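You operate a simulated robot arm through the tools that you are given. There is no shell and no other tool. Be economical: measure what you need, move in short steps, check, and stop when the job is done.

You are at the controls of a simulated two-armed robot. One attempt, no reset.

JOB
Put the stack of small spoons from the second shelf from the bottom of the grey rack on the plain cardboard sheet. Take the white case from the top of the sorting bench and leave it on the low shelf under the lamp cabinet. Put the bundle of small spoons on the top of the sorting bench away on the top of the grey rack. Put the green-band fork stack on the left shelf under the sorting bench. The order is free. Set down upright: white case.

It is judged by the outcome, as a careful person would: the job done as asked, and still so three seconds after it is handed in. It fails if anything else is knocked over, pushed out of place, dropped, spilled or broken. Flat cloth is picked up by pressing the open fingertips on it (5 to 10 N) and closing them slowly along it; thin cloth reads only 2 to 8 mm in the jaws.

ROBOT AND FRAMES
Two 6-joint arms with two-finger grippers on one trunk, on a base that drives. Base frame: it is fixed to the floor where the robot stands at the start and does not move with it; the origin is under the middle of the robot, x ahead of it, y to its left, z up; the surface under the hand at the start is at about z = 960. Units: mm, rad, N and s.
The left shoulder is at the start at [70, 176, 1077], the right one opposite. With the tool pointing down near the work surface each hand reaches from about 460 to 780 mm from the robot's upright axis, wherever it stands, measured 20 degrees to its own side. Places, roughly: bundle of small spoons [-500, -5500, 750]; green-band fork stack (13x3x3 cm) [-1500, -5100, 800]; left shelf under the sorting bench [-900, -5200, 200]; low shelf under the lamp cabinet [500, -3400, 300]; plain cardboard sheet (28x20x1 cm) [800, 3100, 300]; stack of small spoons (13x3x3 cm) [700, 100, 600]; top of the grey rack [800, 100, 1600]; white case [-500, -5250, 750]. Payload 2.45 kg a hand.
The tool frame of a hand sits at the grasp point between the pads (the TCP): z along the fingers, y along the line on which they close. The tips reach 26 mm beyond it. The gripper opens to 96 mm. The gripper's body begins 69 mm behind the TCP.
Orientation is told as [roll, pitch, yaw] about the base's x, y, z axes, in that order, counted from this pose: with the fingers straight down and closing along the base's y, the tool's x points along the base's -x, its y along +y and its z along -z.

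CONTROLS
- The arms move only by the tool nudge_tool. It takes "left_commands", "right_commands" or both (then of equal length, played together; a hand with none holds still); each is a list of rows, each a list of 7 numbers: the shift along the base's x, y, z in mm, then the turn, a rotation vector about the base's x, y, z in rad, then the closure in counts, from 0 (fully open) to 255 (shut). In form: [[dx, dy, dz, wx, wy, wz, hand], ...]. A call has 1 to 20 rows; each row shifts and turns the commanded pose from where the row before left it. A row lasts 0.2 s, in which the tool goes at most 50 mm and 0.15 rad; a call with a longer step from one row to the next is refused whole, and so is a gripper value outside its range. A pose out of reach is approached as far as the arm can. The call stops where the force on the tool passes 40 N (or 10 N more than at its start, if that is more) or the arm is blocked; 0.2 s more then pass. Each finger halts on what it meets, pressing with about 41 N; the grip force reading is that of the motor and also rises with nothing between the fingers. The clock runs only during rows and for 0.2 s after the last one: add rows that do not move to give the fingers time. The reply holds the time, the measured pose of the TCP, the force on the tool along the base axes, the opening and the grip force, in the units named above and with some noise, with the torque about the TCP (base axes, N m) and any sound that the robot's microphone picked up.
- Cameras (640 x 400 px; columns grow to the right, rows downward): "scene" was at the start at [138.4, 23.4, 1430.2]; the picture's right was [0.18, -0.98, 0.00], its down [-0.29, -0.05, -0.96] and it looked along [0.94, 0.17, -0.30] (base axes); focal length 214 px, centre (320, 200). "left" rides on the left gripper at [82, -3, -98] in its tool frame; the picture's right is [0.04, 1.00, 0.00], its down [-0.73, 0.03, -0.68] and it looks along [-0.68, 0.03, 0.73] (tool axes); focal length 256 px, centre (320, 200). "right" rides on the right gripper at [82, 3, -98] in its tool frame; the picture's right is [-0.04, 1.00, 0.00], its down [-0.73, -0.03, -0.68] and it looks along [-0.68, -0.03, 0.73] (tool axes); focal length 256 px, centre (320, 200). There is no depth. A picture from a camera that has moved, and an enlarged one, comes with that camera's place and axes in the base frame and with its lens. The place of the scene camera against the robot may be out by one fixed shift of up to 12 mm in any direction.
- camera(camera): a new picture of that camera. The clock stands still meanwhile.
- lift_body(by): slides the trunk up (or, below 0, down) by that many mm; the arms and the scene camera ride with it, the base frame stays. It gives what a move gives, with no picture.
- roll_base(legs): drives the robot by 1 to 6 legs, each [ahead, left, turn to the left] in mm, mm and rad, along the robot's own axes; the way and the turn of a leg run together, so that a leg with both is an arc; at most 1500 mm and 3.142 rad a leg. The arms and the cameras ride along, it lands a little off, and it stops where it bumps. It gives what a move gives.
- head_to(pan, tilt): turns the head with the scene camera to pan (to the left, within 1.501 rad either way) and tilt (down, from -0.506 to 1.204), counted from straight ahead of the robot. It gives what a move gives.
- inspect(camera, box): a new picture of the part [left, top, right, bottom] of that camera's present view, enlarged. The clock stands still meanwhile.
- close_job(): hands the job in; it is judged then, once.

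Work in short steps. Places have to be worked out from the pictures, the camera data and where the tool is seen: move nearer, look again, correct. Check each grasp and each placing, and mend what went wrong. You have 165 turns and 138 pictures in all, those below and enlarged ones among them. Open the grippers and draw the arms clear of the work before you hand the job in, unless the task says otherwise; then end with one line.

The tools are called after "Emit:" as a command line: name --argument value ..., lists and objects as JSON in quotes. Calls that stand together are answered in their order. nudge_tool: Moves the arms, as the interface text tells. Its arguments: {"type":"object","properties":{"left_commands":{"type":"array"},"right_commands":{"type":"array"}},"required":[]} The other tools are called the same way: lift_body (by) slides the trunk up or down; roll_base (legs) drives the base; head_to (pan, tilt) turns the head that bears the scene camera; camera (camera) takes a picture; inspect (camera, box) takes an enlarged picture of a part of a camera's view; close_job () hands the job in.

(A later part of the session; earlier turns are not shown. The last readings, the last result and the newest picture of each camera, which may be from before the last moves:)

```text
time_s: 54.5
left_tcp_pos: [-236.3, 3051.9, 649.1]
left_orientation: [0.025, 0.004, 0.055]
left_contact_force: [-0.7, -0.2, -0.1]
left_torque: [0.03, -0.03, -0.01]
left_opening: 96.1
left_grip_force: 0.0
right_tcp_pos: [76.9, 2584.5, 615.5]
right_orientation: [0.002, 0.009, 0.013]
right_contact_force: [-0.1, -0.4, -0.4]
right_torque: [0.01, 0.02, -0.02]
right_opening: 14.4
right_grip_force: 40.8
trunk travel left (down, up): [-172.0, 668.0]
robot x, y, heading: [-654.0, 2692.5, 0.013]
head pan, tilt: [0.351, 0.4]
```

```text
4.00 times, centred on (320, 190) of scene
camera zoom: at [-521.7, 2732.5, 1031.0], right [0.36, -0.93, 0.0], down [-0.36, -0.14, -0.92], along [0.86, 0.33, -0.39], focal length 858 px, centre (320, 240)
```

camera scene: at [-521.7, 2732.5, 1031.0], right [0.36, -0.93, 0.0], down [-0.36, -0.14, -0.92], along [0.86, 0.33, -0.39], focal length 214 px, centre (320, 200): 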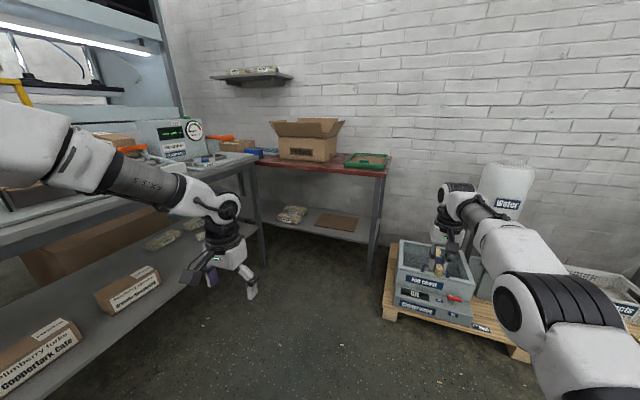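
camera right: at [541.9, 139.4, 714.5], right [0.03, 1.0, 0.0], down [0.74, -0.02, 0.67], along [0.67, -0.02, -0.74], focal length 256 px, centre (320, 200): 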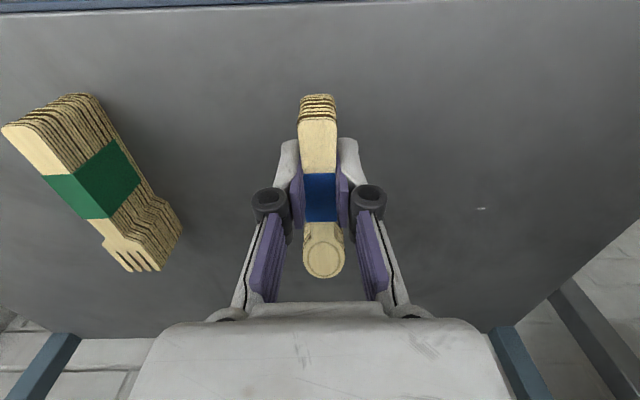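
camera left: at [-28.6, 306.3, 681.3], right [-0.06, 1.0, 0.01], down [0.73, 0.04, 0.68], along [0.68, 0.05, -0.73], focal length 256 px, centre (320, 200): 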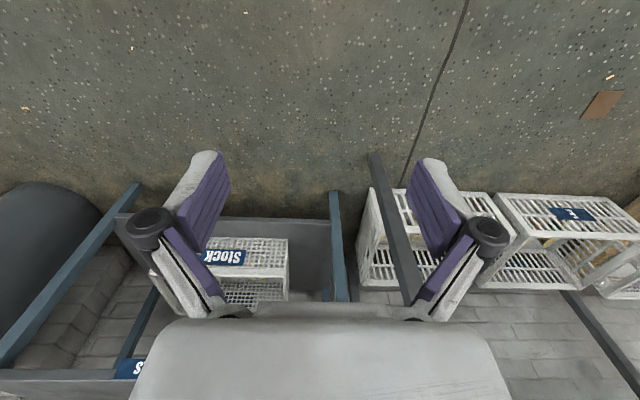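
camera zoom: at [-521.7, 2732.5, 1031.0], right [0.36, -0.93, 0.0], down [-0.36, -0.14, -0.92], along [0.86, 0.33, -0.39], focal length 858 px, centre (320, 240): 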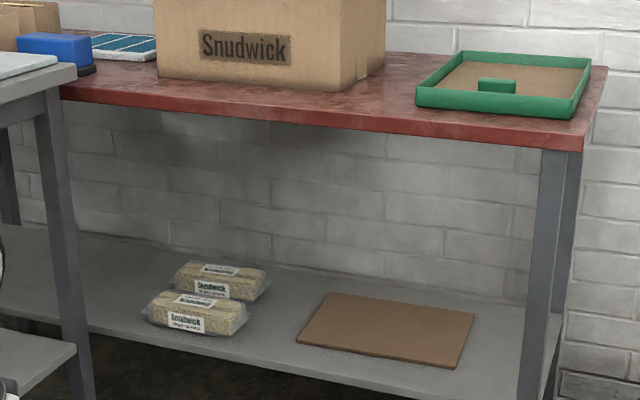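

Sheet spans about x 665–848, y 2958–3230 at z about 305. The left bench edge is near y 3480, so I turn about 0.44 left before going in; first lower the trunk fully.

Emit:
lift_body --by -172

Emit:
roll_base --legs '[[0, 0, 0.437], [0, -157, 0], [350, 0, 0]]'

Emit:
nudge_tool --right_commands '[[0, 0, -20, 0, 0, 0, 255], [0, 0, -20, 0, 0, 0, 255], [0, 0, 0, 0, 0, 0, 255]]'

Emit:
head_to --pan 0.0 --tilt 0.4

Emit:
camera --camera "scene"

Emit:
camera --camera "right"

```text
time_s: 56.4
left_tcp_pos: [-236.8, 3052.3, 476.3]
left_orientation: [0.024, 0.002, 0.055]
left_contact_force: [0.5, -0.8, 0.1]
left_torque: [-0.01, -0.02, 0.0]
left_opening: 95.9
left_grip_force: 0.0
right_tcp_pos: [77.4, 2583.6, 444.3]
right_orientation: [0.002, 0.01, 0.014]
right_contact_force: [0.0, -1.0, -0.2]
right_torque: [-0.01, -0.03, 0.0]
right_opening: 14.4
right_grip_force: 40.6
trunk travel left (down, up): [0.0, 840.0]
robot x, y, heading: [-654.8, 2688.2, 0.015]
head pan, tilt: [0.351, 0.4]
```

```text
time_s: 61.0
left_tcp_pos: [-43.8, 3203.8, 476.9]
left_orientation: [0.025, 0.002, 0.496]
left_contact_force: [-0.4, -0.5, -0.3]
left_torque: [0.02, 0.03, -0.03]
left_opening: 95.9
left_grip_force: 0.0
right_tcp_pos: [440.1, 2916.1, 444.1]
right_orientation: [0.001, 0.01, 0.456]
right_contact_force: [-0.6, -0.1, 0.3]
right_torque: [0.01, 0.01, 0.0]
right_opening: 14.3
right_grip_force: 40.8
trunk travel left (down, up): [0.0, 840.0]
robot x, y, heading: [-263.1, 2696.6, 0.452]
head pan, tilt: [0.351, 0.4]
```

```text
time_s: 61.8
left_tcp_pos: [-43.9, 3204.4, 476.2]
left_orientation: [0.023, 0.005, 0.494]
left_contact_force: [0.5, -0.7, 0.2]
left_torque: [-0.01, -0.01, 0.0]
left_opening: 96.1
left_grip_force: 0.0
right_tcp_pos: [439.5, 2917.1, 403.6]
right_orientation: [0.003, 0.01, 0.457]
right_contact_force: [0.9, 0.6, 0.7]
right_torque: [0.04, 0.03, -0.01]
right_opening: 14.3
right_grip_force: 40.8
trunk travel left (down, up): [0.0, 840.0]
robot x, y, heading: [-265.2, 2698.1, 0.452]
head pan, tilt: [0.351, 0.4]
```

```text
time_s: 62.6
left_tcp_pos: [-43.6, 3204.6, 478.0]
left_orientation: [0.022, 0.0, 0.496]
left_contact_force: [-0.2, 0.1, -0.3]
left_torque: [-0.04, -0.03, -0.02]
left_opening: 96.0
left_grip_force: 0.1
right_tcp_pos: [440.1, 2916.1, 404.2]
right_orientation: [0.002, 0.01, 0.456]
right_contact_force: [0.5, 0.3, 0.0]
right_torque: [0.0, 0.01, 0.0]
right_opening: 14.4
right_grip_force: 40.9
trunk travel left (down, up): [0.0, 840.0]
robot x, y, heading: [-270.5, 2700.0, 0.457]
head pan, tilt: [0.0, 0.4]
```

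```text
109 pictures are left
camera scene: at [-143.4, 2769.8, 859.1], right [0.44, -0.9, 0.0], down [-0.35, -0.17, -0.92], along [0.83, 0.41, -0.39], focal length 214 px, centre (320, 200)
```

scene: 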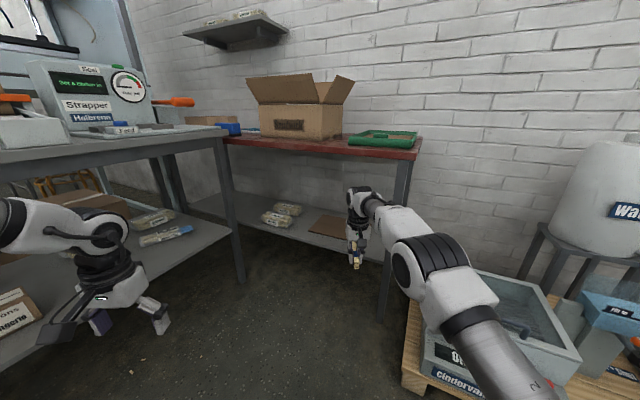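

```text
108 pictures are left
camera right: at [364.9, 2884.1, 502.9], right [-0.4, 0.91, 0.0], down [0.68, 0.3, 0.67], along [0.61, 0.27, -0.74], focal length 256 px, centre (320, 200)
```

right: 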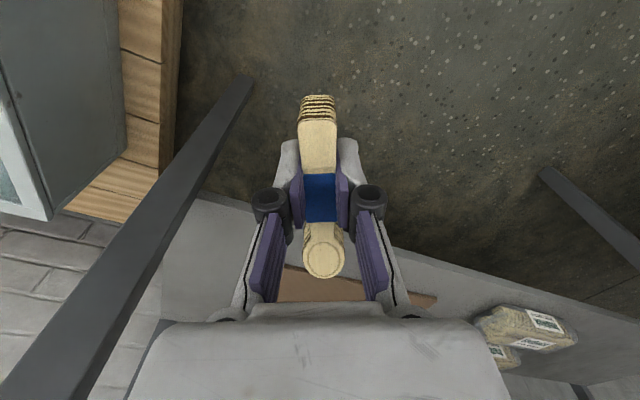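

Path clears the table leg (565,2829). Drive ahead 325 under the table.

Emit:
roll_base --legs '[[325, 0, 0]]'

Emit:
camera --camera "right"

Emit:
camera --camera "scene"

```text
time_s: 64.8
left_tcp_pos: [243.3, 3347.7, 477.7]
left_orientation: [0.025, 0.003, 0.5]
left_contact_force: [-0.1, 0.9, -0.3]
left_torque: [-0.03, 0.02, -0.01]
left_opening: 95.9
left_grip_force: 0.0
right_tcp_pos: [727.8, 3061.0, 403.8]
right_orientation: [0.004, 0.01, 0.46]
right_contact_force: [-0.5, -0.2, -0.5]
right_torque: [-0.02, -0.02, -0.01]
right_opening: 14.4
right_grip_force: 41.0
trunk travel left (down, up): [0.0, 840.0]
robot x, y, heading: [22.0, 2841.1, 0.46]
head pan, tilt: [0.0, 0.4]
```

```text
107 pictures are left
camera right: at [653.2, 3029.2, 502.9], right [-0.41, 0.91, 0.0], down [0.68, 0.3, 0.67], along [0.61, 0.28, -0.74], focal length 256 px, centre (320, 200)
```

right: 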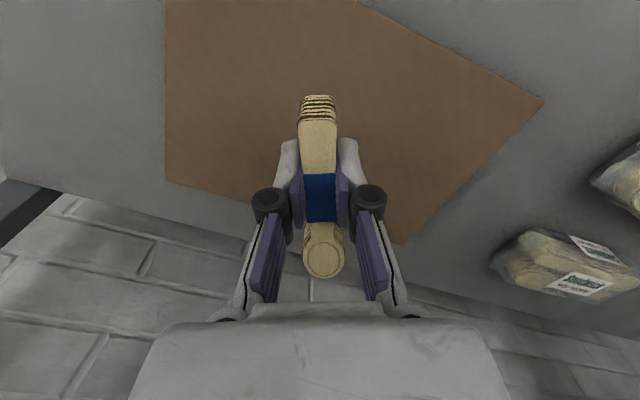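

```text
106 pictures are left
camera scene: at [145.4, 2912.8, 859.1], right [0.44, -0.9, 0.0], down [-0.35, -0.17, -0.92], along [0.83, 0.41, -0.39], focal length 214 px, centre (320, 200)
```

scene: 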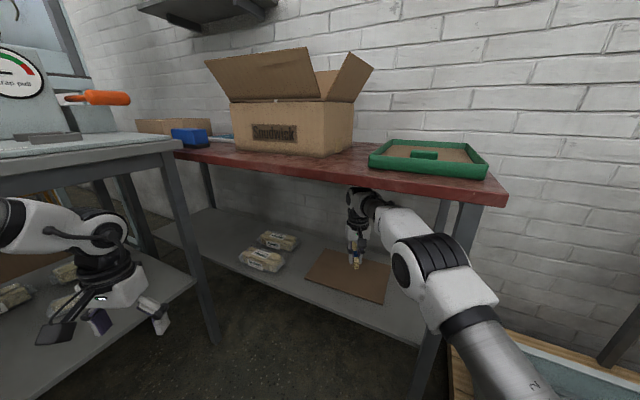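

Corners match the sheet (z about 305); the stack is above its middle. Lower to near contact.

Emit:
nudge_tool --right_commands '[[0, 0, -15, 0, 0, 0, 255], [0, 0, -15, 0, 0, 0, 255], [0, 0, -12, 0, 0, 0, 255], [0, 0, -5, 0, 0, 0, 255], [0, 0, 0, 0, 0, 0, 255]]'

Emit:
nudge_tool --right_commands '[[0, 0, -3, 0, 0, 0, 255], [0, 0, 0, 0, 0, 0, 255]]'

Emit:
inspect --camera "scene" --box '[280, 180, 440, 320]'

```text
time_s: 66.0
left_tcp_pos: [243.0, 3348.1, 476.5]
left_orientation: [0.025, 0.001, 0.5]
left_contact_force: [-0.4, -0.7, 0.6]
left_torque: [0.0, 0.0, -0.01]
left_opening: 96.0
left_grip_force: 0.1
right_tcp_pos: [728.5, 3060.6, 357.8]
right_orientation: [0.002, 0.011, 0.461]
right_contact_force: [-0.1, 0.0, -0.5]
right_torque: [-0.01, 0.0, 0.0]
right_opening: 14.5
right_grip_force: 40.4
trunk travel left (down, up): [0.0, 840.0]
robot x, y, heading: [24.3, 2839.5, 0.464]
head pan, tilt: [0.0, 0.4]
```

```text
time_s: 66.6
left_tcp_pos: [243.7, 3347.6, 476.6]
left_orientation: [0.025, 0.002, 0.499]
left_contact_force: [0.1, 0.1, -0.1]
left_torque: [0.02, 0.02, -0.02]
left_opening: 96.1
left_grip_force: 0.0
right_tcp_pos: [726.4, 3062.3, 354.1]
right_orientation: [0.001, 0.011, 0.46]
right_contact_force: [0.3, 0.0, -0.4]
right_torque: [-0.03, 0.01, 0.0]
right_opening: 14.1
right_grip_force: 41.2
trunk travel left (down, up): [0.0, 840.0]
robot x, y, heading: [20.4, 2841.6, 0.463]
head pan, tilt: [0.0, 0.4]
```

```text
2.86 times, centred on (360, 250) of scene
camera zoom: at [145.5, 2912.8, 859.1], right [0.44, -0.9, 0.0], down [-0.35, -0.17, -0.92], along [0.83, 0.41, -0.39], focal length 613 px, centre (206, 57)
```

zoom: 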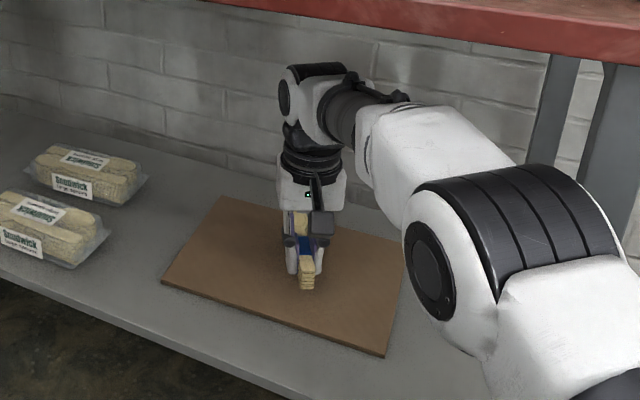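

Still no contact; lower 3 mm at a time until the force rises.

Emit:
nudge_tool --right_commands '[[0, 0, -4, 0, 0, 0, 255], [0, 0, 0, 0, 0, 0, 255]]'

Emit:
nudge_tool --right_commands '[[0, 0, -4, 0, 0, 0, 255], [0, 0, 0, 0, 0, 0, 255]]'

Emit:
nudge_tool --right_commands '[[0, 0, -3, 0, 0, 0, 255], [0, 0, 0, 0, 0, 0, 255]]'

```text
time_s: 67.2
left_tcp_pos: [243.2, 3347.9, 476.5]
left_orientation: [0.023, 0.003, 0.498]
left_contact_force: [0.2, 0.8, 0.8]
left_torque: [0.01, 0.01, 0.02]
left_opening: 96.1
left_grip_force: 0.1
right_tcp_pos: [728.2, 3063.2, 349.6]
right_orientation: [0.001, 0.009, 0.461]
right_contact_force: [0.1, 0.4, -1.3]
right_torque: [-0.04, 0.01, 0.0]
right_opening: 14.6
right_grip_force: 40.4
trunk travel left (down, up): [0.0, 840.0]
robot x, y, heading: [21.5, 2841.8, 0.46]
head pan, tilt: [0.0, 0.4]
```

```text
time_s: 67.8
left_tcp_pos: [244.2, 3347.1, 477.4]
left_orientation: [0.024, 0.001, 0.499]
left_contact_force: [-0.1, 0.1, 0.0]
left_torque: [-0.01, 0.01, 0.02]
left_opening: 96.0
left_grip_force: 0.1
right_tcp_pos: [728.1, 3061.7, 345.8]
right_orientation: [0.002, 0.01, 0.462]
right_contact_force: [-0.3, -0.7, 0.1]
right_torque: [-0.01, 0.03, 0.01]
right_opening: 14.2
right_grip_force: 40.4
trunk travel left (down, up): [0.0, 840.0]
robot x, y, heading: [20.4, 2843.5, 0.457]
head pan, tilt: [0.0, 0.4]
```

```text
time_s: 68.4
left_tcp_pos: [243.5, 3348.3, 477.9]
left_orientation: [0.024, 0.002, 0.499]
left_contact_force: [0.2, -1.2, 0.3]
left_torque: [-0.01, 0.04, 0.01]
left_opening: 95.8
left_grip_force: 0.1
right_tcp_pos: [726.8, 3061.2, 343.3]
right_orientation: [0.001, 0.009, 0.462]
right_contact_force: [0.6, 0.5, -0.1]
right_torque: [0.01, -0.01, 0.0]
right_opening: 14.3
right_grip_force: 41.0
trunk travel left (down, up): [0.0, 840.0]
robot x, y, heading: [25.0, 2844.7, 0.461]
head pan, tilt: [0.0, 0.4]
```

Emit:
nudge_tool --right_commands '[[0, 0, -3, 0, 0, 0, 255], [0, 0, 0, 0, 0, 0, 255]]'

Emit:
nudge_tool --right_commands '[[0, 0, -3, 0, 0, 0, 255], [0, 0, 0, 0, 0, 0, 255]]'

Emit:
nudge_tool --right_commands '[[0, 0, -3, 0, 0, 0, 255], [0, 0, 0, 0, 0, 0, 255]]'

Emit:
inspect --camera "scene" --box '[320, 220, 400, 270]'

```text
time_s: 69.0
left_tcp_pos: [244.0, 3347.8, 476.7]
left_orientation: [0.024, 0.001, 0.498]
left_contact_force: [-0.3, -0.1, -0.1]
left_torque: [-0.01, 0.01, -0.01]
left_opening: 96.1
left_grip_force: 0.1
right_tcp_pos: [728.8, 3061.4, 340.4]
right_orientation: [0.002, 0.01, 0.461]
right_contact_force: [0.7, -0.5, 0.1]
right_torque: [-0.02, 0.02, -0.04]
right_opening: 14.0
right_grip_force: 40.9
trunk travel left (down, up): [0.0, 840.0]
robot x, y, heading: [20.9, 2842.1, 0.462]
head pan, tilt: [0.0, 0.4]
```

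```text
time_s: 69.6
left_tcp_pos: [242.3, 3348.4, 476.7]
left_orientation: [0.024, 0.002, 0.497]
left_contact_force: [-0.8, 0.3, 0.2]
left_torque: [-0.01, 0.01, -0.03]
left_opening: 96.0
left_grip_force: 0.1
right_tcp_pos: [728.8, 3061.0, 336.9]
right_orientation: [0.003, 0.011, 0.46]
right_contact_force: [0.6, -0.7, 0.0]
right_torque: [0.02, 0.01, 0.02]
right_opening: 14.4
right_grip_force: 41.2
trunk travel left (down, up): [0.0, 840.0]
robot x, y, heading: [18.2, 2844.0, 0.459]
head pan, tilt: [0.0, 0.4]
```

```text
time_s: 70.2
left_tcp_pos: [243.3, 3347.2, 476.7]
left_orientation: [0.024, 0.002, 0.498]
left_contact_force: [-0.1, -0.2, 0.8]
left_torque: [0.01, 0.0, 0.01]
left_opening: 95.9
left_grip_force: 0.0
right_tcp_pos: [728.4, 3061.1, 335.5]
right_orientation: [0.002, 0.012, 0.461]
right_contact_force: [-0.2, 1.4, 2.8]
right_torque: [0.07, -0.17, 0.04]
right_opening: 14.3
right_grip_force: 41.0
trunk travel left (down, up): [0.0, 840.0]
robot x, y, heading: [21.8, 2845.3, 0.46]
head pan, tilt: [0.0, 0.4]
```

```text
8.00 times, centred on (360, 245) of scene
camera zoom: at [145.1, 2912.7, 859.2], right [0.44, -0.9, 0.0], down [-0.35, -0.17, -0.92], along [0.83, 0.41, -0.39], focal length 1716 px, centre (0, -160)
```

zoom: 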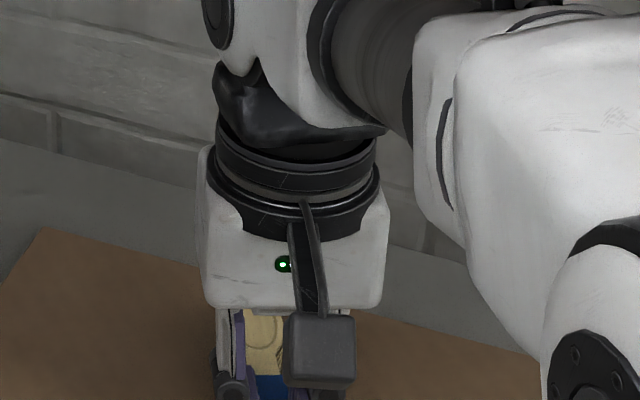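

Contact felt at TCP z 335. I open gently and raise.

Emit:
nudge_tool --right_commands '[[0, 0, -1, 0, 0, 0, 255], [0, 0, 0, 0, 0, 0, 210], [0, 0, 0, 0, 0, 0, 180], [0, 0, 0, 0, 0, 0, 120], [0, 0, 0, 0, 0, 0, 60], [0, 0, 0, 0, 0, 0, 0], [0, 0, 20, 0, 0, 0, 0], [0, 0, 25, 0, 0, 0, 0], [0, 0, 25, 0, 0, 0, 0], [0, 0, 0, 0, 0, 0, 0]]'

Emit:
camera --camera "right"

```text
time_s: 72.4
left_tcp_pos: [242.6, 3347.8, 478.3]
left_orientation: [0.023, 0.002, 0.499]
left_contact_force: [-1.0, 0.1, 0.1]
left_torque: [0.0, 0.02, 0.03]
left_opening: 96.1
left_grip_force: 0.0
right_tcp_pos: [726.8, 3060.3, 403.2]
right_orientation: [0.002, 0.011, 0.459]
right_contact_force: [-0.1, 0.5, 1.3]
right_torque: [0.0, 0.02, -0.01]
right_opening: 96.0
right_grip_force: 0.0
trunk travel left (down, up): [0.0, 840.0]
robot x, y, heading: [19.6, 2844.7, 0.458]
head pan, tilt: [0.0, 0.4]
```

```text
103 pictures are left
camera right: at [651.7, 3028.6, 502.2], right [-0.41, 0.91, 0.0], down [0.68, 0.3, 0.67], along [0.61, 0.28, -0.74], focal length 256 px, centre (320, 200)
```

right: 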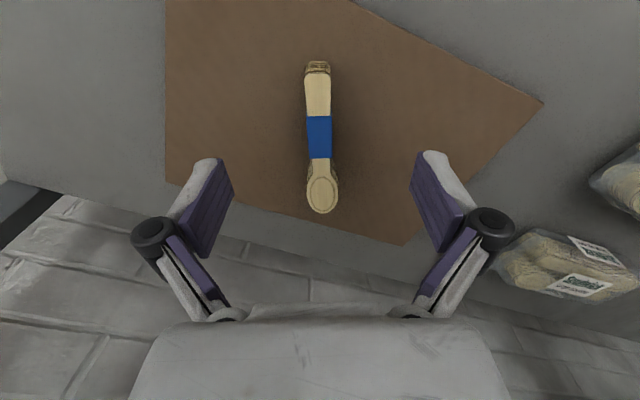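

The stack lies neatly on the sheet. I back out, raise the trunk and turn toward -y.

Emit:
roll_base --legs '[[-700, 0, 0], [0, 0, -2.03]]'

Emit:
lift_body --by 370

Emit:
head_to --pan 0 --tilt 0.25

Emit:
camera --camera "scene"

```text
time_s: 81.1
left_tcp_pos: [-265.6, 2104.9, 477.0]
left_orientation: [0.024, 0.001, -1.521]
left_contact_force: [0.3, 0.6, 0.4]
left_torque: [0.01, 0.03, -0.01]
left_opening: 95.6
left_grip_force: 0.0
right_tcp_pos: [-734.3, 1794.0, 402.0]
right_orientation: [0.002, 0.011, -1.558]
right_contact_force: [-0.5, 0.4, -0.2]
right_torque: [0.01, 0.0, -0.01]
right_opening: 96.0
right_grip_force: 0.0
trunk travel left (down, up): [0.0, 840.0]
robot x, y, heading: [-620.5, 2528.3, -1.563]
head pan, tilt: [0.0, 0.4]
```

```text
time_s: 84.7
left_tcp_pos: [-265.0, 2104.4, 847.2]
left_orientation: [0.024, 0.002, -1.521]
left_contact_force: [-0.2, -0.2, -0.8]
left_torque: [-0.01, -0.01, 0.01]
left_opening: 96.2
left_grip_force: 0.0
right_tcp_pos: [-733.8, 1794.6, 772.2]
right_orientation: [0.0, 0.012, -1.56]
right_contact_force: [-0.4, -0.2, 0.5]
right_torque: [-0.01, -0.01, -0.01]
right_opening: 95.9
right_grip_force: 0.1
trunk travel left (down, up): [-370.0, 470.0]
robot x, y, heading: [-620.6, 2527.4, -1.558]
head pan, tilt: [0.0, 0.4]
```

```text
time_s: 85.4
left_tcp_pos: [-264.8, 2104.7, 845.7]
left_orientation: [0.025, 0.001, -1.522]
left_contact_force: [-0.6, -1.3, -0.4]
left_torque: [-0.01, 0.0, -0.02]
left_opening: 95.9
left_grip_force: 0.1
right_tcp_pos: [-733.7, 1794.8, 772.7]
right_orientation: [0.001, 0.012, -1.557]
right_contact_force: [-0.4, 0.3, -0.2]
right_torque: [-0.02, 0.0, 0.03]
right_opening: 96.1
right_grip_force: 0.1
trunk travel left (down, up): [-370.0, 470.0]
robot x, y, heading: [-621.2, 2525.2, -1.557]
head pan, tilt: [0.0, 0.25]
```

```text
102 pictures are left
camera scene: at [-625.8, 2387.7, 1243.0], right [-1.0, -0.01, 0.0], down [0.0, 0.25, -0.97], along [0.01, -0.97, -0.25], focal length 214 px, centre (320, 200)
```

scene: 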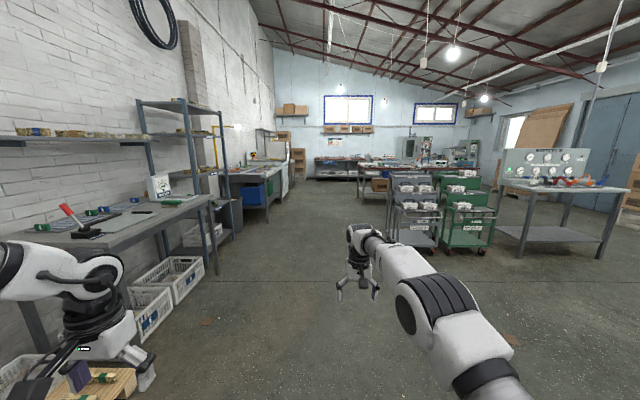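

The straight path along x≈-620 is free; drive ahead 4400 in legs.

Emit:
roll_base --legs '[[1500, 0, -0.01], [1500, 0, 0], [1400, 0, 0]]'

Emit:
camera --camera "scene"

```text
time_s: 106.6
left_tcp_pos: [-45.0, -2307.7, 846.9]
left_orientation: [0.025, 0.0, -1.465]
left_contact_force: [-0.3, -0.9, -0.4]
left_torque: [0.01, 0.04, -0.01]
left_opening: 95.9
left_grip_force: 0.0
right_tcp_pos: [-493.9, -2643.0, 772.8]
right_orientation: [0.001, 0.011, -1.504]
right_contact_force: [-0.5, 0.7, -0.4]
right_torque: [0.03, 0.01, 0.01]
right_opening: 96.0
right_grip_force: 0.0
trunk travel left (down, up): [-370.0, 470.0]
robot x, y, heading: [-424.5, -1908.9, -1.498]
head pan, tilt: [0.0, 0.25]
```

```text
101 pictures are left
camera scene: at [-420.1, -2045.0, 1243.0], right [-1.0, -0.07, 0.0], down [-0.02, 0.25, -0.97], along [0.06, -0.97, -0.25], focal length 214 px, centre (320, 200)
```

scene: 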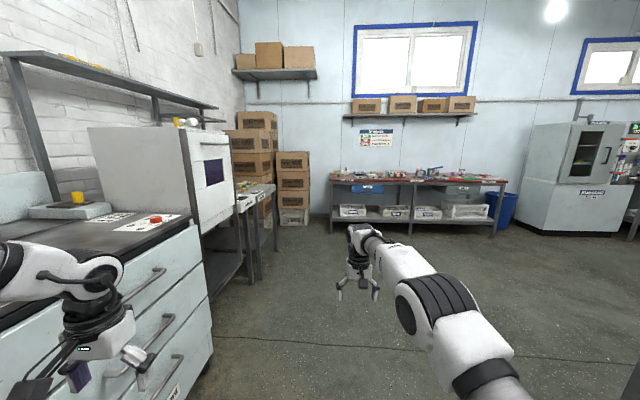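

The sorting bench stands ahead by the far wall; the lamp cabinet is the white box on the left. I go closer, straightening the heading.

Emit:
roll_base --legs '[[0, -230, -0.073], [1400, 0, 0], [450, 0, 0]]'

Emit:
head_to --pan 0 --tilt 0.45

Emit:
camera --camera "scene"

```text
time_s: 117.3
left_tcp_pos: [-325.5, -4204.8, 847.0]
left_orientation: [0.024, 0.003, -1.543]
left_contact_force: [0.1, -1.0, -0.7]
left_torque: [0.03, -0.02, -0.05]
left_opening: 96.0
left_grip_force: 0.0
right_tcp_pos: [-800.8, -4503.5, 773.7]
right_orientation: [0.003, 0.009, -1.58]
right_contact_force: [-0.2, 0.5, 0.4]
right_torque: [0.01, 0.0, 0.0]
right_opening: 96.2
right_grip_force: 0.1
trunk travel left (down, up): [-370.0, 470.0]
robot x, y, heading: [-674.9, -3775.8, -1.584]
head pan, tilt: [0.0, 0.25]
```

```text
time_s: 118.0
left_tcp_pos: [-325.6, -4203.8, 847.5]
left_orientation: [0.025, 0.001, -1.543]
left_contact_force: [0.4, -0.9, -0.7]
left_torque: [-0.01, 0.0, 0.01]
left_opening: 95.9
left_grip_force: 0.1
right_tcp_pos: [-801.4, -4503.9, 774.3]
right_orientation: [0.0, 0.012, -1.58]
right_contact_force: [0.2, -0.1, 0.4]
right_torque: [-0.01, 0.02, -0.01]
right_opening: 96.1
right_grip_force: 0.1
trunk travel left (down, up): [-370.0, 470.0]
robot x, y, heading: [-675.6, -3777.3, -1.584]
head pan, tilt: [0.0, 0.45]
```

```text
100 pictures are left
camera scene: at [-679.8, -3911.6, 1224.5], right [-1.0, 0.01, 0.0], down [0.01, 0.43, -0.9], along [-0.01, -0.9, -0.43], focal length 214 px, centre (320, 200)
```

scene: 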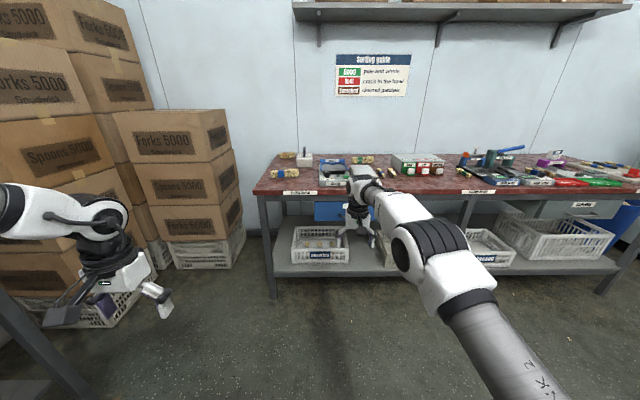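

Emit:
inspect --camera "scene" --box '[250, 140, 450, 290]'

Emit:
inspect --camera "scene" --box '[440, 130, 640, 280]'

```text
2.67 times, centred on (350, 215) of scene
camera zoom: at [-679.8, -3911.6, 1224.5], right [-1.0, 0.01, 0.0], down [0.01, 0.43, -0.9], along [-0.01, -0.9, -0.43], focal length 572 px, centre (240, 160)
```

zoom: 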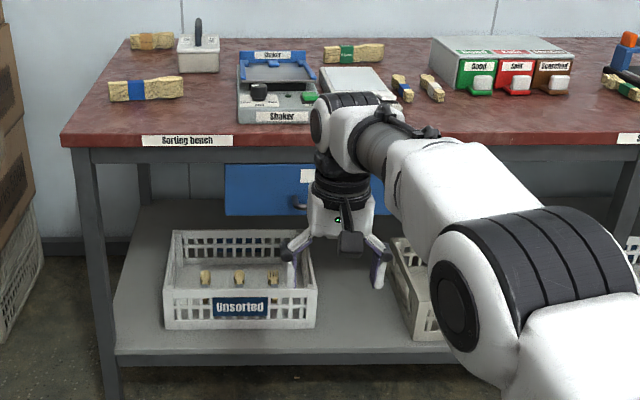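

```text
2.67 times, centred on (540, 205) of scene
camera zoom: at [-679.8, -3911.6, 1224.5], right [-1.0, 0.01, 0.0], down [0.01, 0.43, -0.9], along [-0.01, -0.9, -0.43], focal length 572 px, centre (-267, 187)
```

zoom: 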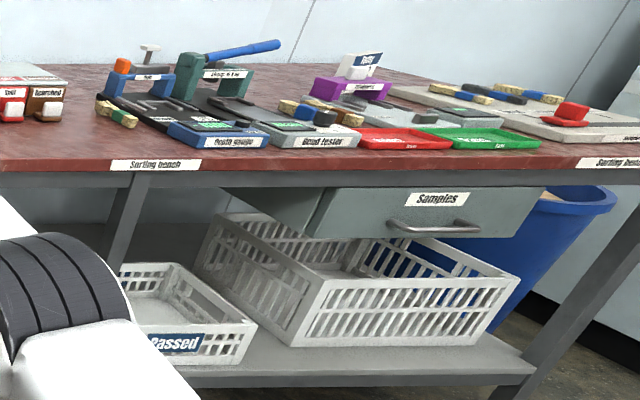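

I need a closer look at the left end of the bench. Raise the trunk 250 so the hands clear, go ahead 350 and look.

Emit:
lift_body --by 250

Emit:
roll_base --legs '[[380, 0, 0.014]]'

Emit:
head_to --pan 0 --tilt 0.6

Emit:
camera --camera "scene"

Emit:
inspect --camera "scene" --box '[200, 100, 360, 200]'

```text
time_s: 120.6
left_tcp_pos: [-326.6, -4203.0, 1097.2]
left_orientation: [0.025, 0.003, -1.542]
left_contact_force: [0.4, 0.6, 0.2]
left_torque: [0.05, -0.03, 0.0]
left_opening: 95.9
left_grip_force: 0.1
right_tcp_pos: [-800.0, -4504.1, 1023.4]
right_orientation: [0.002, 0.011, -1.581]
right_contact_force: [0.4, -0.3, 0.2]
right_torque: [-0.01, 0.01, -0.01]
right_opening: 95.9
right_grip_force: 0.1
trunk travel left (down, up): [-620.0, 220.0]
robot x, y, heading: [-675.5, -3775.1, -1.586]
head pan, tilt: [0.0, 0.45]
```

```text
time_s: 122.9
left_tcp_pos: [-321.3, -4561.9, 1097.9]
left_orientation: [0.024, 0.002, -1.529]
left_contact_force: [0.4, 0.5, -0.6]
left_torque: [0.01, 0.0, 0.0]
left_opening: 96.1
left_grip_force: 0.1
right_tcp_pos: [-792.6, -4867.9, 1023.0]
right_orientation: [0.0, 0.01, -1.567]
right_contact_force: [0.6, -0.5, 0.2]
right_torque: [0.0, 0.03, -0.02]
right_opening: 96.3
right_grip_force: 0.0
trunk travel left (down, up): [-620.0, 220.0]
robot x, y, heading: [-678.4, -4136.5, -1.564]
head pan, tilt: [0.0, 0.45]
```

```text
time_s: 123.6
left_tcp_pos: [-320.8, -4563.4, 1096.8]
left_orientation: [0.024, 0.002, -1.529]
left_contact_force: [0.4, -0.6, -0.5]
left_torque: [0.04, -0.01, 0.01]
left_opening: 96.2
left_grip_force: 0.0
right_tcp_pos: [-791.7, -4869.1, 1022.3]
right_orientation: [0.002, 0.011, -1.569]
right_contact_force: [-0.1, 0.9, 0.7]
right_torque: [0.02, -0.01, -0.02]
right_opening: 95.9
right_grip_force: 0.0
trunk travel left (down, up): [-620.0, 220.0]
robot x, y, heading: [-673.3, -4139.4, -1.567]
head pan, tilt: [0.0, 0.6]
```

```text
97 pictures are left
camera scene: at [-679.4, -4272.4, 1460.8], right [-1.0, 0.0, 0.0], down [0.0, 0.57, -0.82], along [0.0, -0.82, -0.57], focal length 214 px, centre (320, 200)
```

scene: 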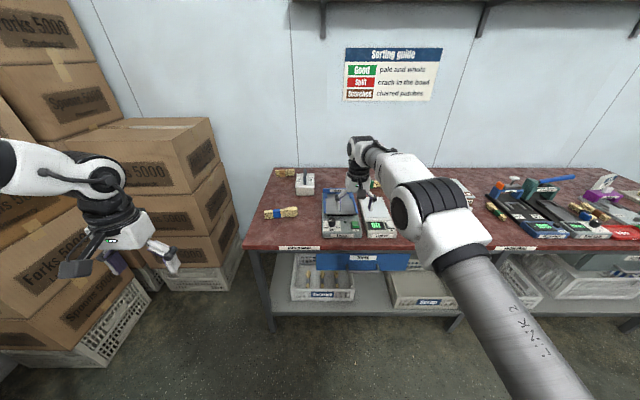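

```text
4.00 times, centred on (280, 150) of scene
camera zoom: at [-679.4, -4272.4, 1460.8], right [-1.0, 0.0, 0.0], down [0.0, 0.57, -0.82], along [0.0, -0.82, -0.57], focal length 858 px, centre (480, 400)
```

zoom: 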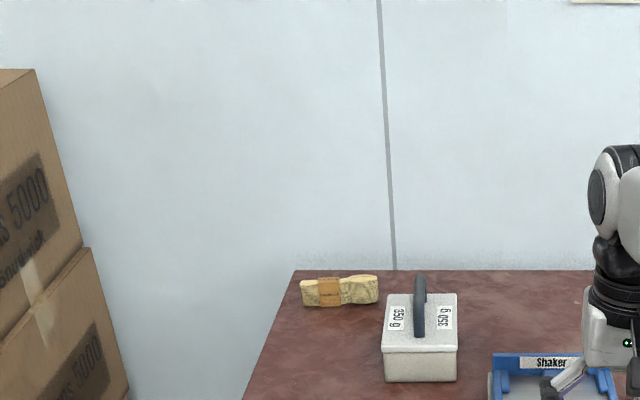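

Bench top is z≈782, front edge y≈-4902. The small orange-banded bundle is far back (about -448,-5521) and the 350 g case at about (-590,-5380). I do the green-band forks first: drive right 800 and look.

Emit:
roll_base --legs '[[0, -800, 0]]'

Emit:
camera --camera "scene"

Emit:
camera --camera "right"

```text
time_s: 127.9
left_tcp_pos: [-1120.4, -4564.8, 1097.3]
left_orientation: [0.025, 0.002, -1.52]
left_contact_force: [-0.7, 0.0, -0.4]
left_torque: [0.02, 0.01, 0.02]
left_opening: 95.9
left_grip_force: 0.0
right_tcp_pos: [-1588.5, -4875.1, 1024.4]
right_orientation: [0.002, 0.01, -1.559]
right_contact_force: [0.9, -0.2, 0.6]
right_torque: [0.01, -0.02, 0.02]
right_opening: 96.0
right_grip_force: 0.0
trunk travel left (down, up): [-620.0, 220.0]
robot x, y, heading: [-1478.6, -4141.3, -1.565]
head pan, tilt: [0.0, 0.6]
```

```text
95 pictures are left
camera scene: at [-1480.7, -4277.1, 1460.8], right [-1.0, -0.01, 0.0], down [-0.01, 0.57, -0.82], along [0.01, -0.82, -0.57], focal length 214 px, centre (320, 200)
```

scene: 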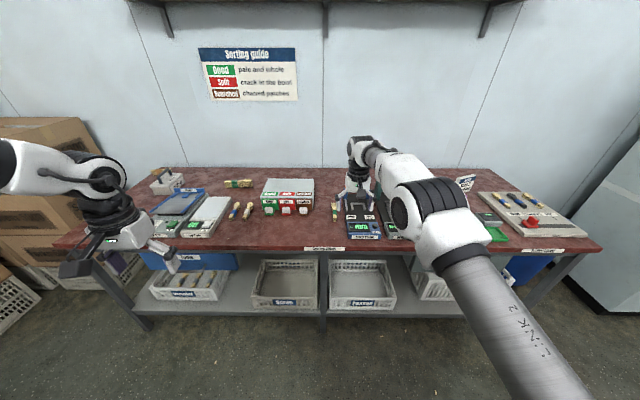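

```text
94 pictures are left
camera right: at [-1588.3, -4793.6, 1122.0], right [1.0, -0.03, 0.0], down [-0.02, -0.74, 0.67], along [-0.02, -0.67, -0.74], focal length 256 px, centre (320, 200)
```

right: 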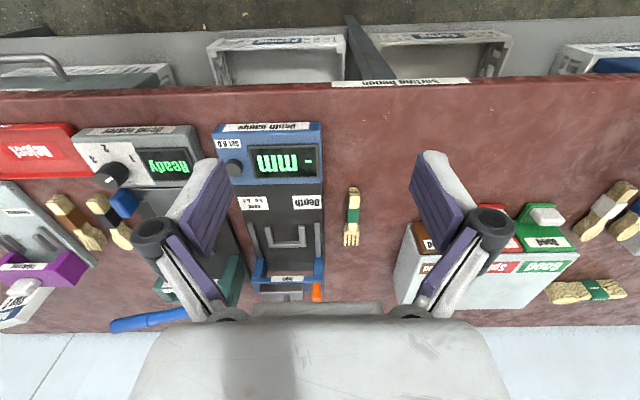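

The green-band forks lie at about (-1542,-5113) along y, between the depth gauge and the bins. I half-close the right hand to fit, then move over it.

Emit:
nudge_tool --right_commands '[[0, 0, 0, 0, 0, 0, 100], [0, 0, 0, 0, 0, 0, 100], [0, 0, 0, 0, 0, 0, 100]]'

Emit:
roll_base --legs '[[235, 48, 0]]'

Emit:
lift_body --by -110

Emit:
camera --camera "right"

```text
time_s: 128.7
left_tcp_pos: [-1121.1, -4564.5, 1097.5]
left_orientation: [0.022, 0.002, -1.519]
left_contact_force: [0.7, -0.7, 0.6]
left_torque: [-0.01, 0.01, -0.01]
left_opening: 96.1
left_grip_force: 0.1
right_tcp_pos: [-1587.4, -4875.4, 1023.5]
right_orientation: [0.003, 0.01, -1.561]
right_contact_force: [0.7, -0.8, -0.6]
right_torque: [0.03, -0.02, 0.04]
right_opening: 58.1
right_grip_force: 0.1
trunk travel left (down, up): [-620.0, 220.0]
robot x, y, heading: [-1479.9, -4143.4, -1.559]
head pan, tilt: [0.0, 0.6]
```

```text
time_s: 130.5
left_tcp_pos: [-1068.2, -4796.9, 1097.4]
left_orientation: [0.025, 0.0, -1.518]
left_contact_force: [-0.8, 0.1, -0.8]
left_torque: [-0.02, 0.0, 0.0]
left_opening: 96.0
left_grip_force: 0.1
right_tcp_pos: [-1536.5, -5109.0, 1023.1]
right_orientation: [0.002, 0.01, -1.558]
right_contact_force: [-0.3, 0.0, 0.4]
right_torque: [0.03, -0.01, -0.04]
right_opening: 58.3
right_grip_force: 0.1
trunk travel left (down, up): [-620.0, 220.0]
robot x, y, heading: [-1431.5, -4377.9, -1.554]
head pan, tilt: [0.0, 0.6]
```

```text
time_s: 131.9
left_tcp_pos: [-1068.6, -4797.0, 988.3]
left_orientation: [0.024, 0.001, -1.519]
left_contact_force: [-0.3, 0.6, -0.8]
left_torque: [-0.03, 0.01, -0.02]
left_opening: 95.8
left_grip_force: 0.0
right_tcp_pos: [-1536.8, -5107.9, 913.6]
right_orientation: [0.002, 0.01, -1.558]
right_contact_force: [-0.1, -0.2, 0.4]
right_torque: [-0.02, -0.01, 0.02]
right_opening: 58.4
right_grip_force: 0.0
trunk travel left (down, up): [-510.0, 330.0]
robot x, y, heading: [-1431.2, -4382.6, -1.562]
head pan, tilt: [0.0, 0.6]
```

```text
93 pictures are left
camera right: at [-1536.1, -5027.1, 1012.4], right [1.0, -0.03, 0.0], down [-0.02, -0.74, 0.67], along [-0.02, -0.67, -0.74], focal length 256 px, centre (320, 200)
```

right: 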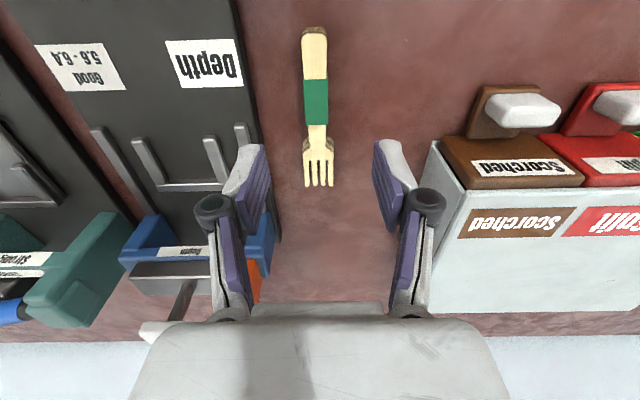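

Band at about (-1541,-5106). Lower to 845 and check.

Emit:
nudge_tool --right_commands '[[-2, -4, -25, 0, 0, 0, 100], [0, 0, -25, 0, 0, 0, 100], [0, 0, -18, 0, 0, 0, 100], [0, 0, 0, 0, 0, 0, 100]]'

Emit:
camera --camera "right"

```text
time_s: 132.9
left_tcp_pos: [-1069.0, -4797.5, 988.6]
left_orientation: [0.022, -0.001, -1.518]
left_contact_force: [0.1, -0.2, 0.3]
left_torque: [-0.03, 0.0, 0.03]
left_opening: 95.9
left_grip_force: 0.1
right_tcp_pos: [-1539.6, -5112.8, 845.9]
right_orientation: [0.001, 0.01, -1.557]
right_contact_force: [-0.4, -0.1, -0.4]
right_torque: [0.01, 0.01, 0.03]
right_opening: 58.2
right_grip_force: 0.1
trunk travel left (down, up): [-510.0, 330.0]
robot x, y, heading: [-1429.9, -4379.2, -1.562]
head pan, tilt: [0.0, 0.6]
```

```text
92 pictures are left
camera right: at [-1539.2, -5031.7, 944.4], right [1.0, -0.03, 0.0], down [-0.02, -0.74, 0.67], along [-0.02, -0.67, -0.74], focal length 256 px, centre (320, 200)
```

right: 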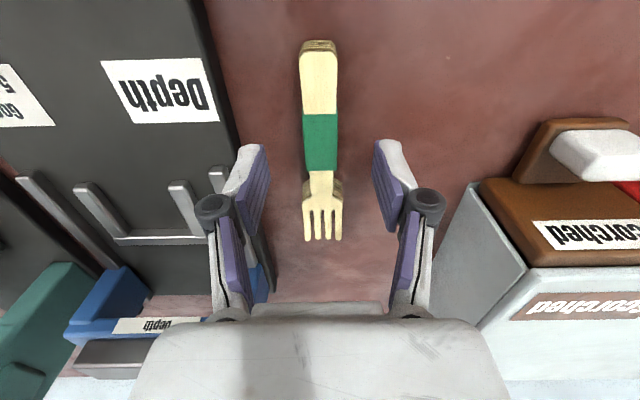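

Centered. I narrow the jaws to about 48 mm and lower further, watching force.

Emit:
nudge_tool --right_commands '[[0, 0, 0, 0, 0, 0, 125], [0, 0, 0, 0, 0, 0, 125], [0, 0, -8, 0, 0, 0, 125], [0, 0, -5, 0, 0, 0, 125], [0, 0, 0, 0, 0, 0, 125]]'

Emit:
nudge_tool --right_commands '[[0, 0, -4, 0, 0, 0, 125], [0, 0, 0, 0, 0, 0, 125]]'

Emit:
nudge_tool --right_commands '[[0, 0, -4, 0, 0, 0, 125], [0, 0, 0, 0, 0, 0, 125]]'

```text
time_s: 134.1
left_tcp_pos: [-1068.4, -4797.5, 987.8]
left_orientation: [0.024, 0.001, -1.519]
left_contact_force: [-0.8, -0.4, 0.7]
left_torque: [-0.02, 0.01, 0.02]
left_opening: 96.2
left_grip_force: 0.0
right_tcp_pos: [-1538.7, -5113.4, 831.7]
right_orientation: [0.002, 0.01, -1.558]
right_contact_force: [-0.9, 0.9, 1.0]
right_torque: [-0.01, 0.0, -0.01]
right_opening: 48.8
right_grip_force: 0.0
trunk travel left (down, up): [-510.0, 330.0]
robot x, y, heading: [-1425.5, -4378.1, -1.56]
head pan, tilt: [0.0, 0.6]
```

```text
time_s: 134.7
left_tcp_pos: [-1068.4, -4796.7, 988.2]
left_orientation: [0.024, 0.001, -1.518]
left_contact_force: [0.6, -0.6, 0.4]
left_torque: [0.02, 0.0, 0.01]
left_opening: 95.9
left_grip_force: 0.1
right_tcp_pos: [-1539.4, -5112.9, 827.5]
right_orientation: [0.002, 0.009, -1.559]
right_contact_force: [0.2, 0.8, -0.1]
right_torque: [0.0, 0.0, -0.02]
right_opening: 48.7
right_grip_force: 0.0
trunk travel left (down, up): [-510.0, 330.0]
robot x, y, heading: [-1428.1, -4378.3, -1.557]
head pan, tilt: [0.0, 0.6]
```

```text
time_s: 135.3
left_tcp_pos: [-1069.4, -4797.5, 987.5]
left_orientation: [0.025, 0.0, -1.518]
left_contact_force: [0.6, -0.6, -0.4]
left_torque: [-0.01, 0.0, -0.03]
left_opening: 95.9
left_grip_force: 0.0
right_tcp_pos: [-1538.9, -5113.6, 824.9]
right_orientation: [0.001, 0.012, -1.557]
right_contact_force: [-0.7, -0.6, 0.2]
right_torque: [0.01, 0.0, 0.0]
right_opening: 48.8
right_grip_force: 0.0
trunk travel left (down, up): [-510.0, 330.0]
robot x, y, heading: [-1427.9, -4376.3, -1.56]
head pan, tilt: [0.0, 0.6]
```

Tips should be just above the bench top. Close now.

Emit:
nudge_tool --right_commands '[[0, 0, 2, 0, 0, 0, 150], [0, 0, 1, 0, 0, 0, 180], [0, 0, 0, 0, 0, 0, 255], [0, 0, 0, 0, 0, 0, 255], [0, 0, 0, 0, 0, 0, 255]]'

Emit:
camera --camera "right"

```text
time_s: 136.5
left_tcp_pos: [-1067.2, -4797.1, 987.8]
left_orientation: [0.024, 0.001, -1.519]
left_contact_force: [-0.8, -0.5, -0.3]
left_torque: [0.01, 0.02, 0.01]
left_opening: 96.2
left_grip_force: 0.1
right_tcp_pos: [-1540.2, -5112.6, 827.1]
right_orientation: [0.001, 0.009, -1.554]
right_contact_force: [-0.1, 1.0, -0.1]
right_torque: [0.0, -0.02, 0.02]
right_opening: 14.1
right_grip_force: 40.9
trunk travel left (down, up): [-510.0, 330.0]
robot x, y, heading: [-1428.5, -4377.9, -1.561]
head pan, tilt: [0.0, 0.6]
```

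```text
91 pictures are left
camera right: at [-1538.8, -5031.1, 926.8], right [1.0, -0.03, 0.0], down [-0.02, -0.74, 0.67], along [-0.02, -0.67, -0.74], focal length 256 px, centre (320, 200)
```

right: 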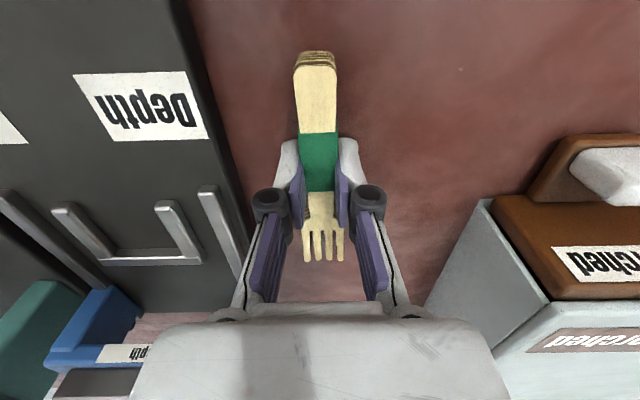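

Gripped (14 mm). Lift it with the trunk and check, then back away from the bench.

Emit:
lift_body --by 120

Emit:
roll_base --legs '[[-500, 0, 0]]'

Emit:
lift_body --by -560

Emit:
head_to --pan 0.25 --tilt 0.35

Emit:
camera --camera "scene"

Emit:
camera --camera "right"

```text
time_s: 138.0
left_tcp_pos: [-1068.0, -4799.0, 1107.0]
left_orientation: [0.023, 0.003, -1.518]
left_contact_force: [0.0, -0.8, 0.0]
left_torque: [0.01, 0.0, 0.0]
left_opening: 96.3
left_grip_force: 0.0
right_tcp_pos: [-1538.5, -5112.3, 946.8]
right_orientation: [0.001, 0.011, -1.557]
right_contact_force: [0.1, 0.2, 0.0]
right_torque: [-0.05, -0.01, -0.02]
right_opening: 14.5
right_grip_force: 40.1
trunk travel left (down, up): [-630.0, 210.0]
robot x, y, heading: [-1425.5, -4377.2, -1.559]
head pan, tilt: [0.0, 0.6]
```

```text
time_s: 141.0
left_tcp_pos: [-1077.2, -4291.5, 1107.7]
left_orientation: [0.024, 0.001, -1.534]
left_contact_force: [0.3, 0.9, -0.7]
left_torque: [0.03, 0.0, -0.04]
left_opening: 95.9
left_grip_force: 0.1
right_tcp_pos: [-1553.5, -4599.0, 948.1]
right_orientation: [0.001, 0.012, -1.575]
right_contact_force: [0.1, 0.1, 0.2]
right_torque: [0.03, 0.02, 0.06]
right_opening: 14.4
right_grip_force: 40.1
trunk travel left (down, up): [-630.0, 210.0]
robot x, y, heading: [-1430.1, -3863.3, -1.574]
head pan, tilt: [0.0, 0.6]
```

```text
refused: -560 is not a number from -400 to 400
```

```text
time_s: 141.8
left_tcp_pos: [-1079.0, -4291.9, 1106.9]
left_orientation: [0.025, 0.001, -1.535]
left_contact_force: [0.1, 0.3, 0.1]
left_torque: [0.01, 0.01, 0.0]
left_opening: 95.8
left_grip_force: 0.1
right_tcp_pos: [-1552.7, -4598.3, 949.1]
right_orientation: [0.001, 0.011, -1.573]
right_contact_force: [0.3, -0.9, -0.5]
right_torque: [0.02, -0.02, -0.02]
right_opening: 14.4
right_grip_force: 40.3
trunk travel left (down, up): [-630.0, 210.0]
robot x, y, heading: [-1428.3, -3866.6, -1.573]
head pan, tilt: [0.25, 0.351]
```

```text
90 pictures are left
camera scene: at [-1411.1, -4000.6, 1493.6], right [-0.97, -0.24, 0.0], down [-0.08, 0.33, -0.94], along [0.23, -0.91, -0.34], focal length 214 px, centre (320, 200)
```

scene: 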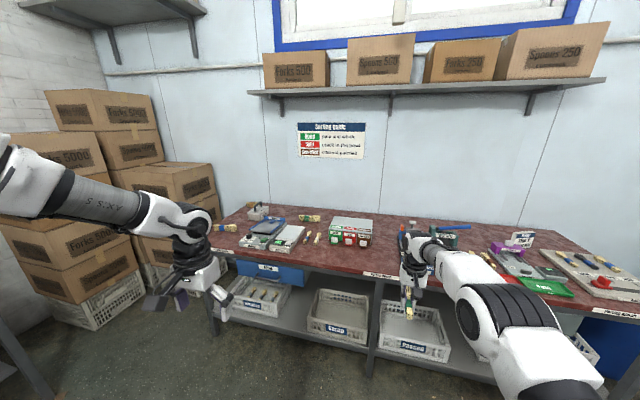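

```text
89 pictures are left
camera right: at [-1551.8, -4517.2, 1046.9], right [1.0, -0.04, 0.0], down [-0.03, -0.74, 0.67], along [-0.03, -0.67, -0.74], focal length 256 px, centre (320, 200)
```

right: 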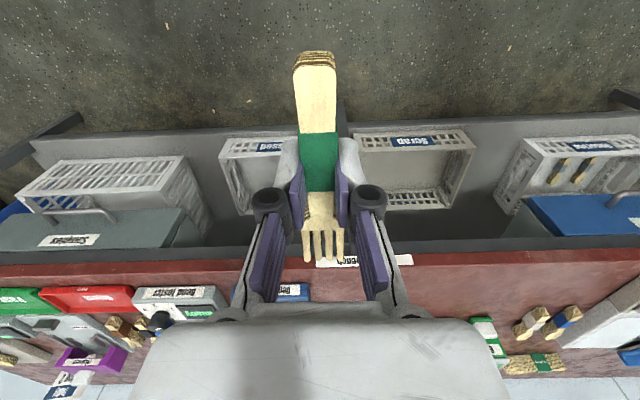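

Held well. I lower the trunk in two steps and drive left to face the gap between the Unsorted and Scrap crates.

Emit:
lift_body --by -400

Emit:
lift_body --by -225

Emit:
roll_base --legs '[[0, 600, 0]]'

Emit:
head_to --pan 0.0 --tilt 0.35

Emit:
camera --camera "scene"

Emit:
camera --camera "right"

```text
time_s: 145.6
left_tcp_pos: [-1078.7, -4290.8, 708.3]
left_orientation: [0.026, -0.001, -1.534]
left_contact_force: [0.7, 0.2, 0.1]
left_torque: [-0.01, 0.0, -0.01]
left_opening: 96.1
left_grip_force: 0.1
right_tcp_pos: [-1553.2, -4599.3, 548.2]
right_orientation: [0.002, 0.012, -1.573]
right_contact_force: [-0.4, 0.5, 0.1]
right_torque: [0.02, 0.0, 0.02]
right_opening: 14.2
right_grip_force: 40.7
trunk travel left (down, up): [-230.0, 610.0]
robot x, y, heading: [-1429.6, -3867.0, -1.572]
head pan, tilt: [0.25, 0.351]
```

```text
time_s: 148.0
left_tcp_pos: [-1078.4, -4291.6, 481.4]
left_orientation: [0.023, 0.0, -1.535]
left_contact_force: [0.1, 0.6, 0.6]
left_torque: [-0.04, -0.01, 0.02]
left_opening: 95.9
left_grip_force: 0.1
right_tcp_pos: [-1553.9, -4598.5, 323.1]
right_orientation: [0.002, 0.011, -1.576]
right_contact_force: [-0.5, 0.2, -1.1]
right_torque: [0.0, 0.01, 0.0]
right_opening: 14.3
right_grip_force: 40.4
trunk travel left (down, up): [-5.0, 835.0]
robot x, y, heading: [-1432.0, -3862.4, -1.575]
head pan, tilt: [0.25, 0.351]
```

```text
time_s: 151.3
left_tcp_pos: [-503.0, -4309.4, 481.9]
left_orientation: [0.023, 0.002, -1.558]
left_contact_force: [0.4, 0.5, 0.3]
left_torque: [-0.03, -0.03, 0.04]
left_opening: 96.3
left_grip_force: 0.1
right_tcp_pos: [-986.3, -4604.6, 323.2]
right_orientation: [0.003, 0.01, -1.599]
right_contact_force: [-0.6, -0.7, -0.1]
right_torque: [-0.02, 0.0, -0.01]
right_opening: 13.9
right_grip_force: 40.6
trunk travel left (down, up): [-5.0, 835.0]
robot x, y, heading: [-845.5, -3875.8, -1.599]
head pan, tilt: [0.25, 0.351]
```

```text
time_s: 152.1
left_tcp_pos: [-503.2, -4309.2, 482.4]
left_orientation: [0.026, 0.0, -1.56]
left_contact_force: [-0.1, 0.0, -0.3]
left_torque: [0.02, -0.02, 0.04]
left_opening: 96.0
left_grip_force: 0.0
right_tcp_pos: [-986.3, -4604.5, 322.9]
right_orientation: [0.002, 0.012, -1.599]
right_contact_force: [-0.5, -0.5, -0.1]
right_torque: [0.0, -0.02, 0.0]
right_opening: 14.3
right_grip_force: 40.7
trunk travel left (down, up): [-5.0, 835.0]
robot x, y, heading: [-841.8, -3874.8, -1.595]
head pan, tilt: [0.0, 0.351]
```

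```text
88 pictures are left
camera scene: at [-852.6, -4012.6, 868.6], right [-1.0, 0.03, 0.0], down [0.01, 0.34, -0.94], along [-0.03, -0.94, -0.34], focal length 214 px, centre (320, 200)
```

scene: 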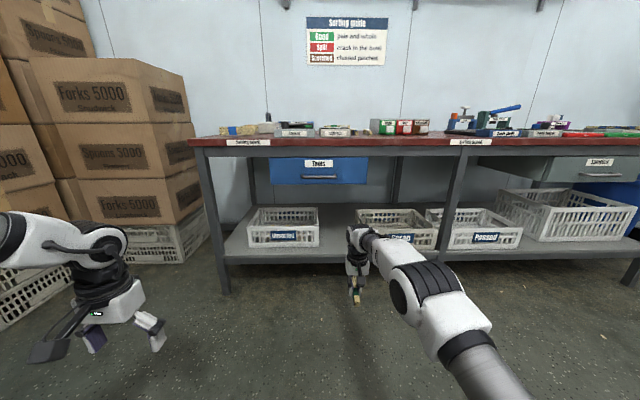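

```text
87 pictures are left
camera right: at [-982.9, -4523.2, 421.8], right [1.0, -0.07, 0.0], down [-0.05, -0.74, 0.67], along [-0.04, -0.67, -0.74], focal length 256 px, centre (320, 200)
```

right: 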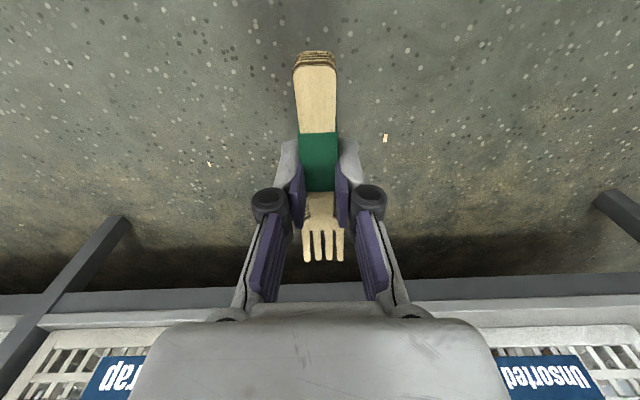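

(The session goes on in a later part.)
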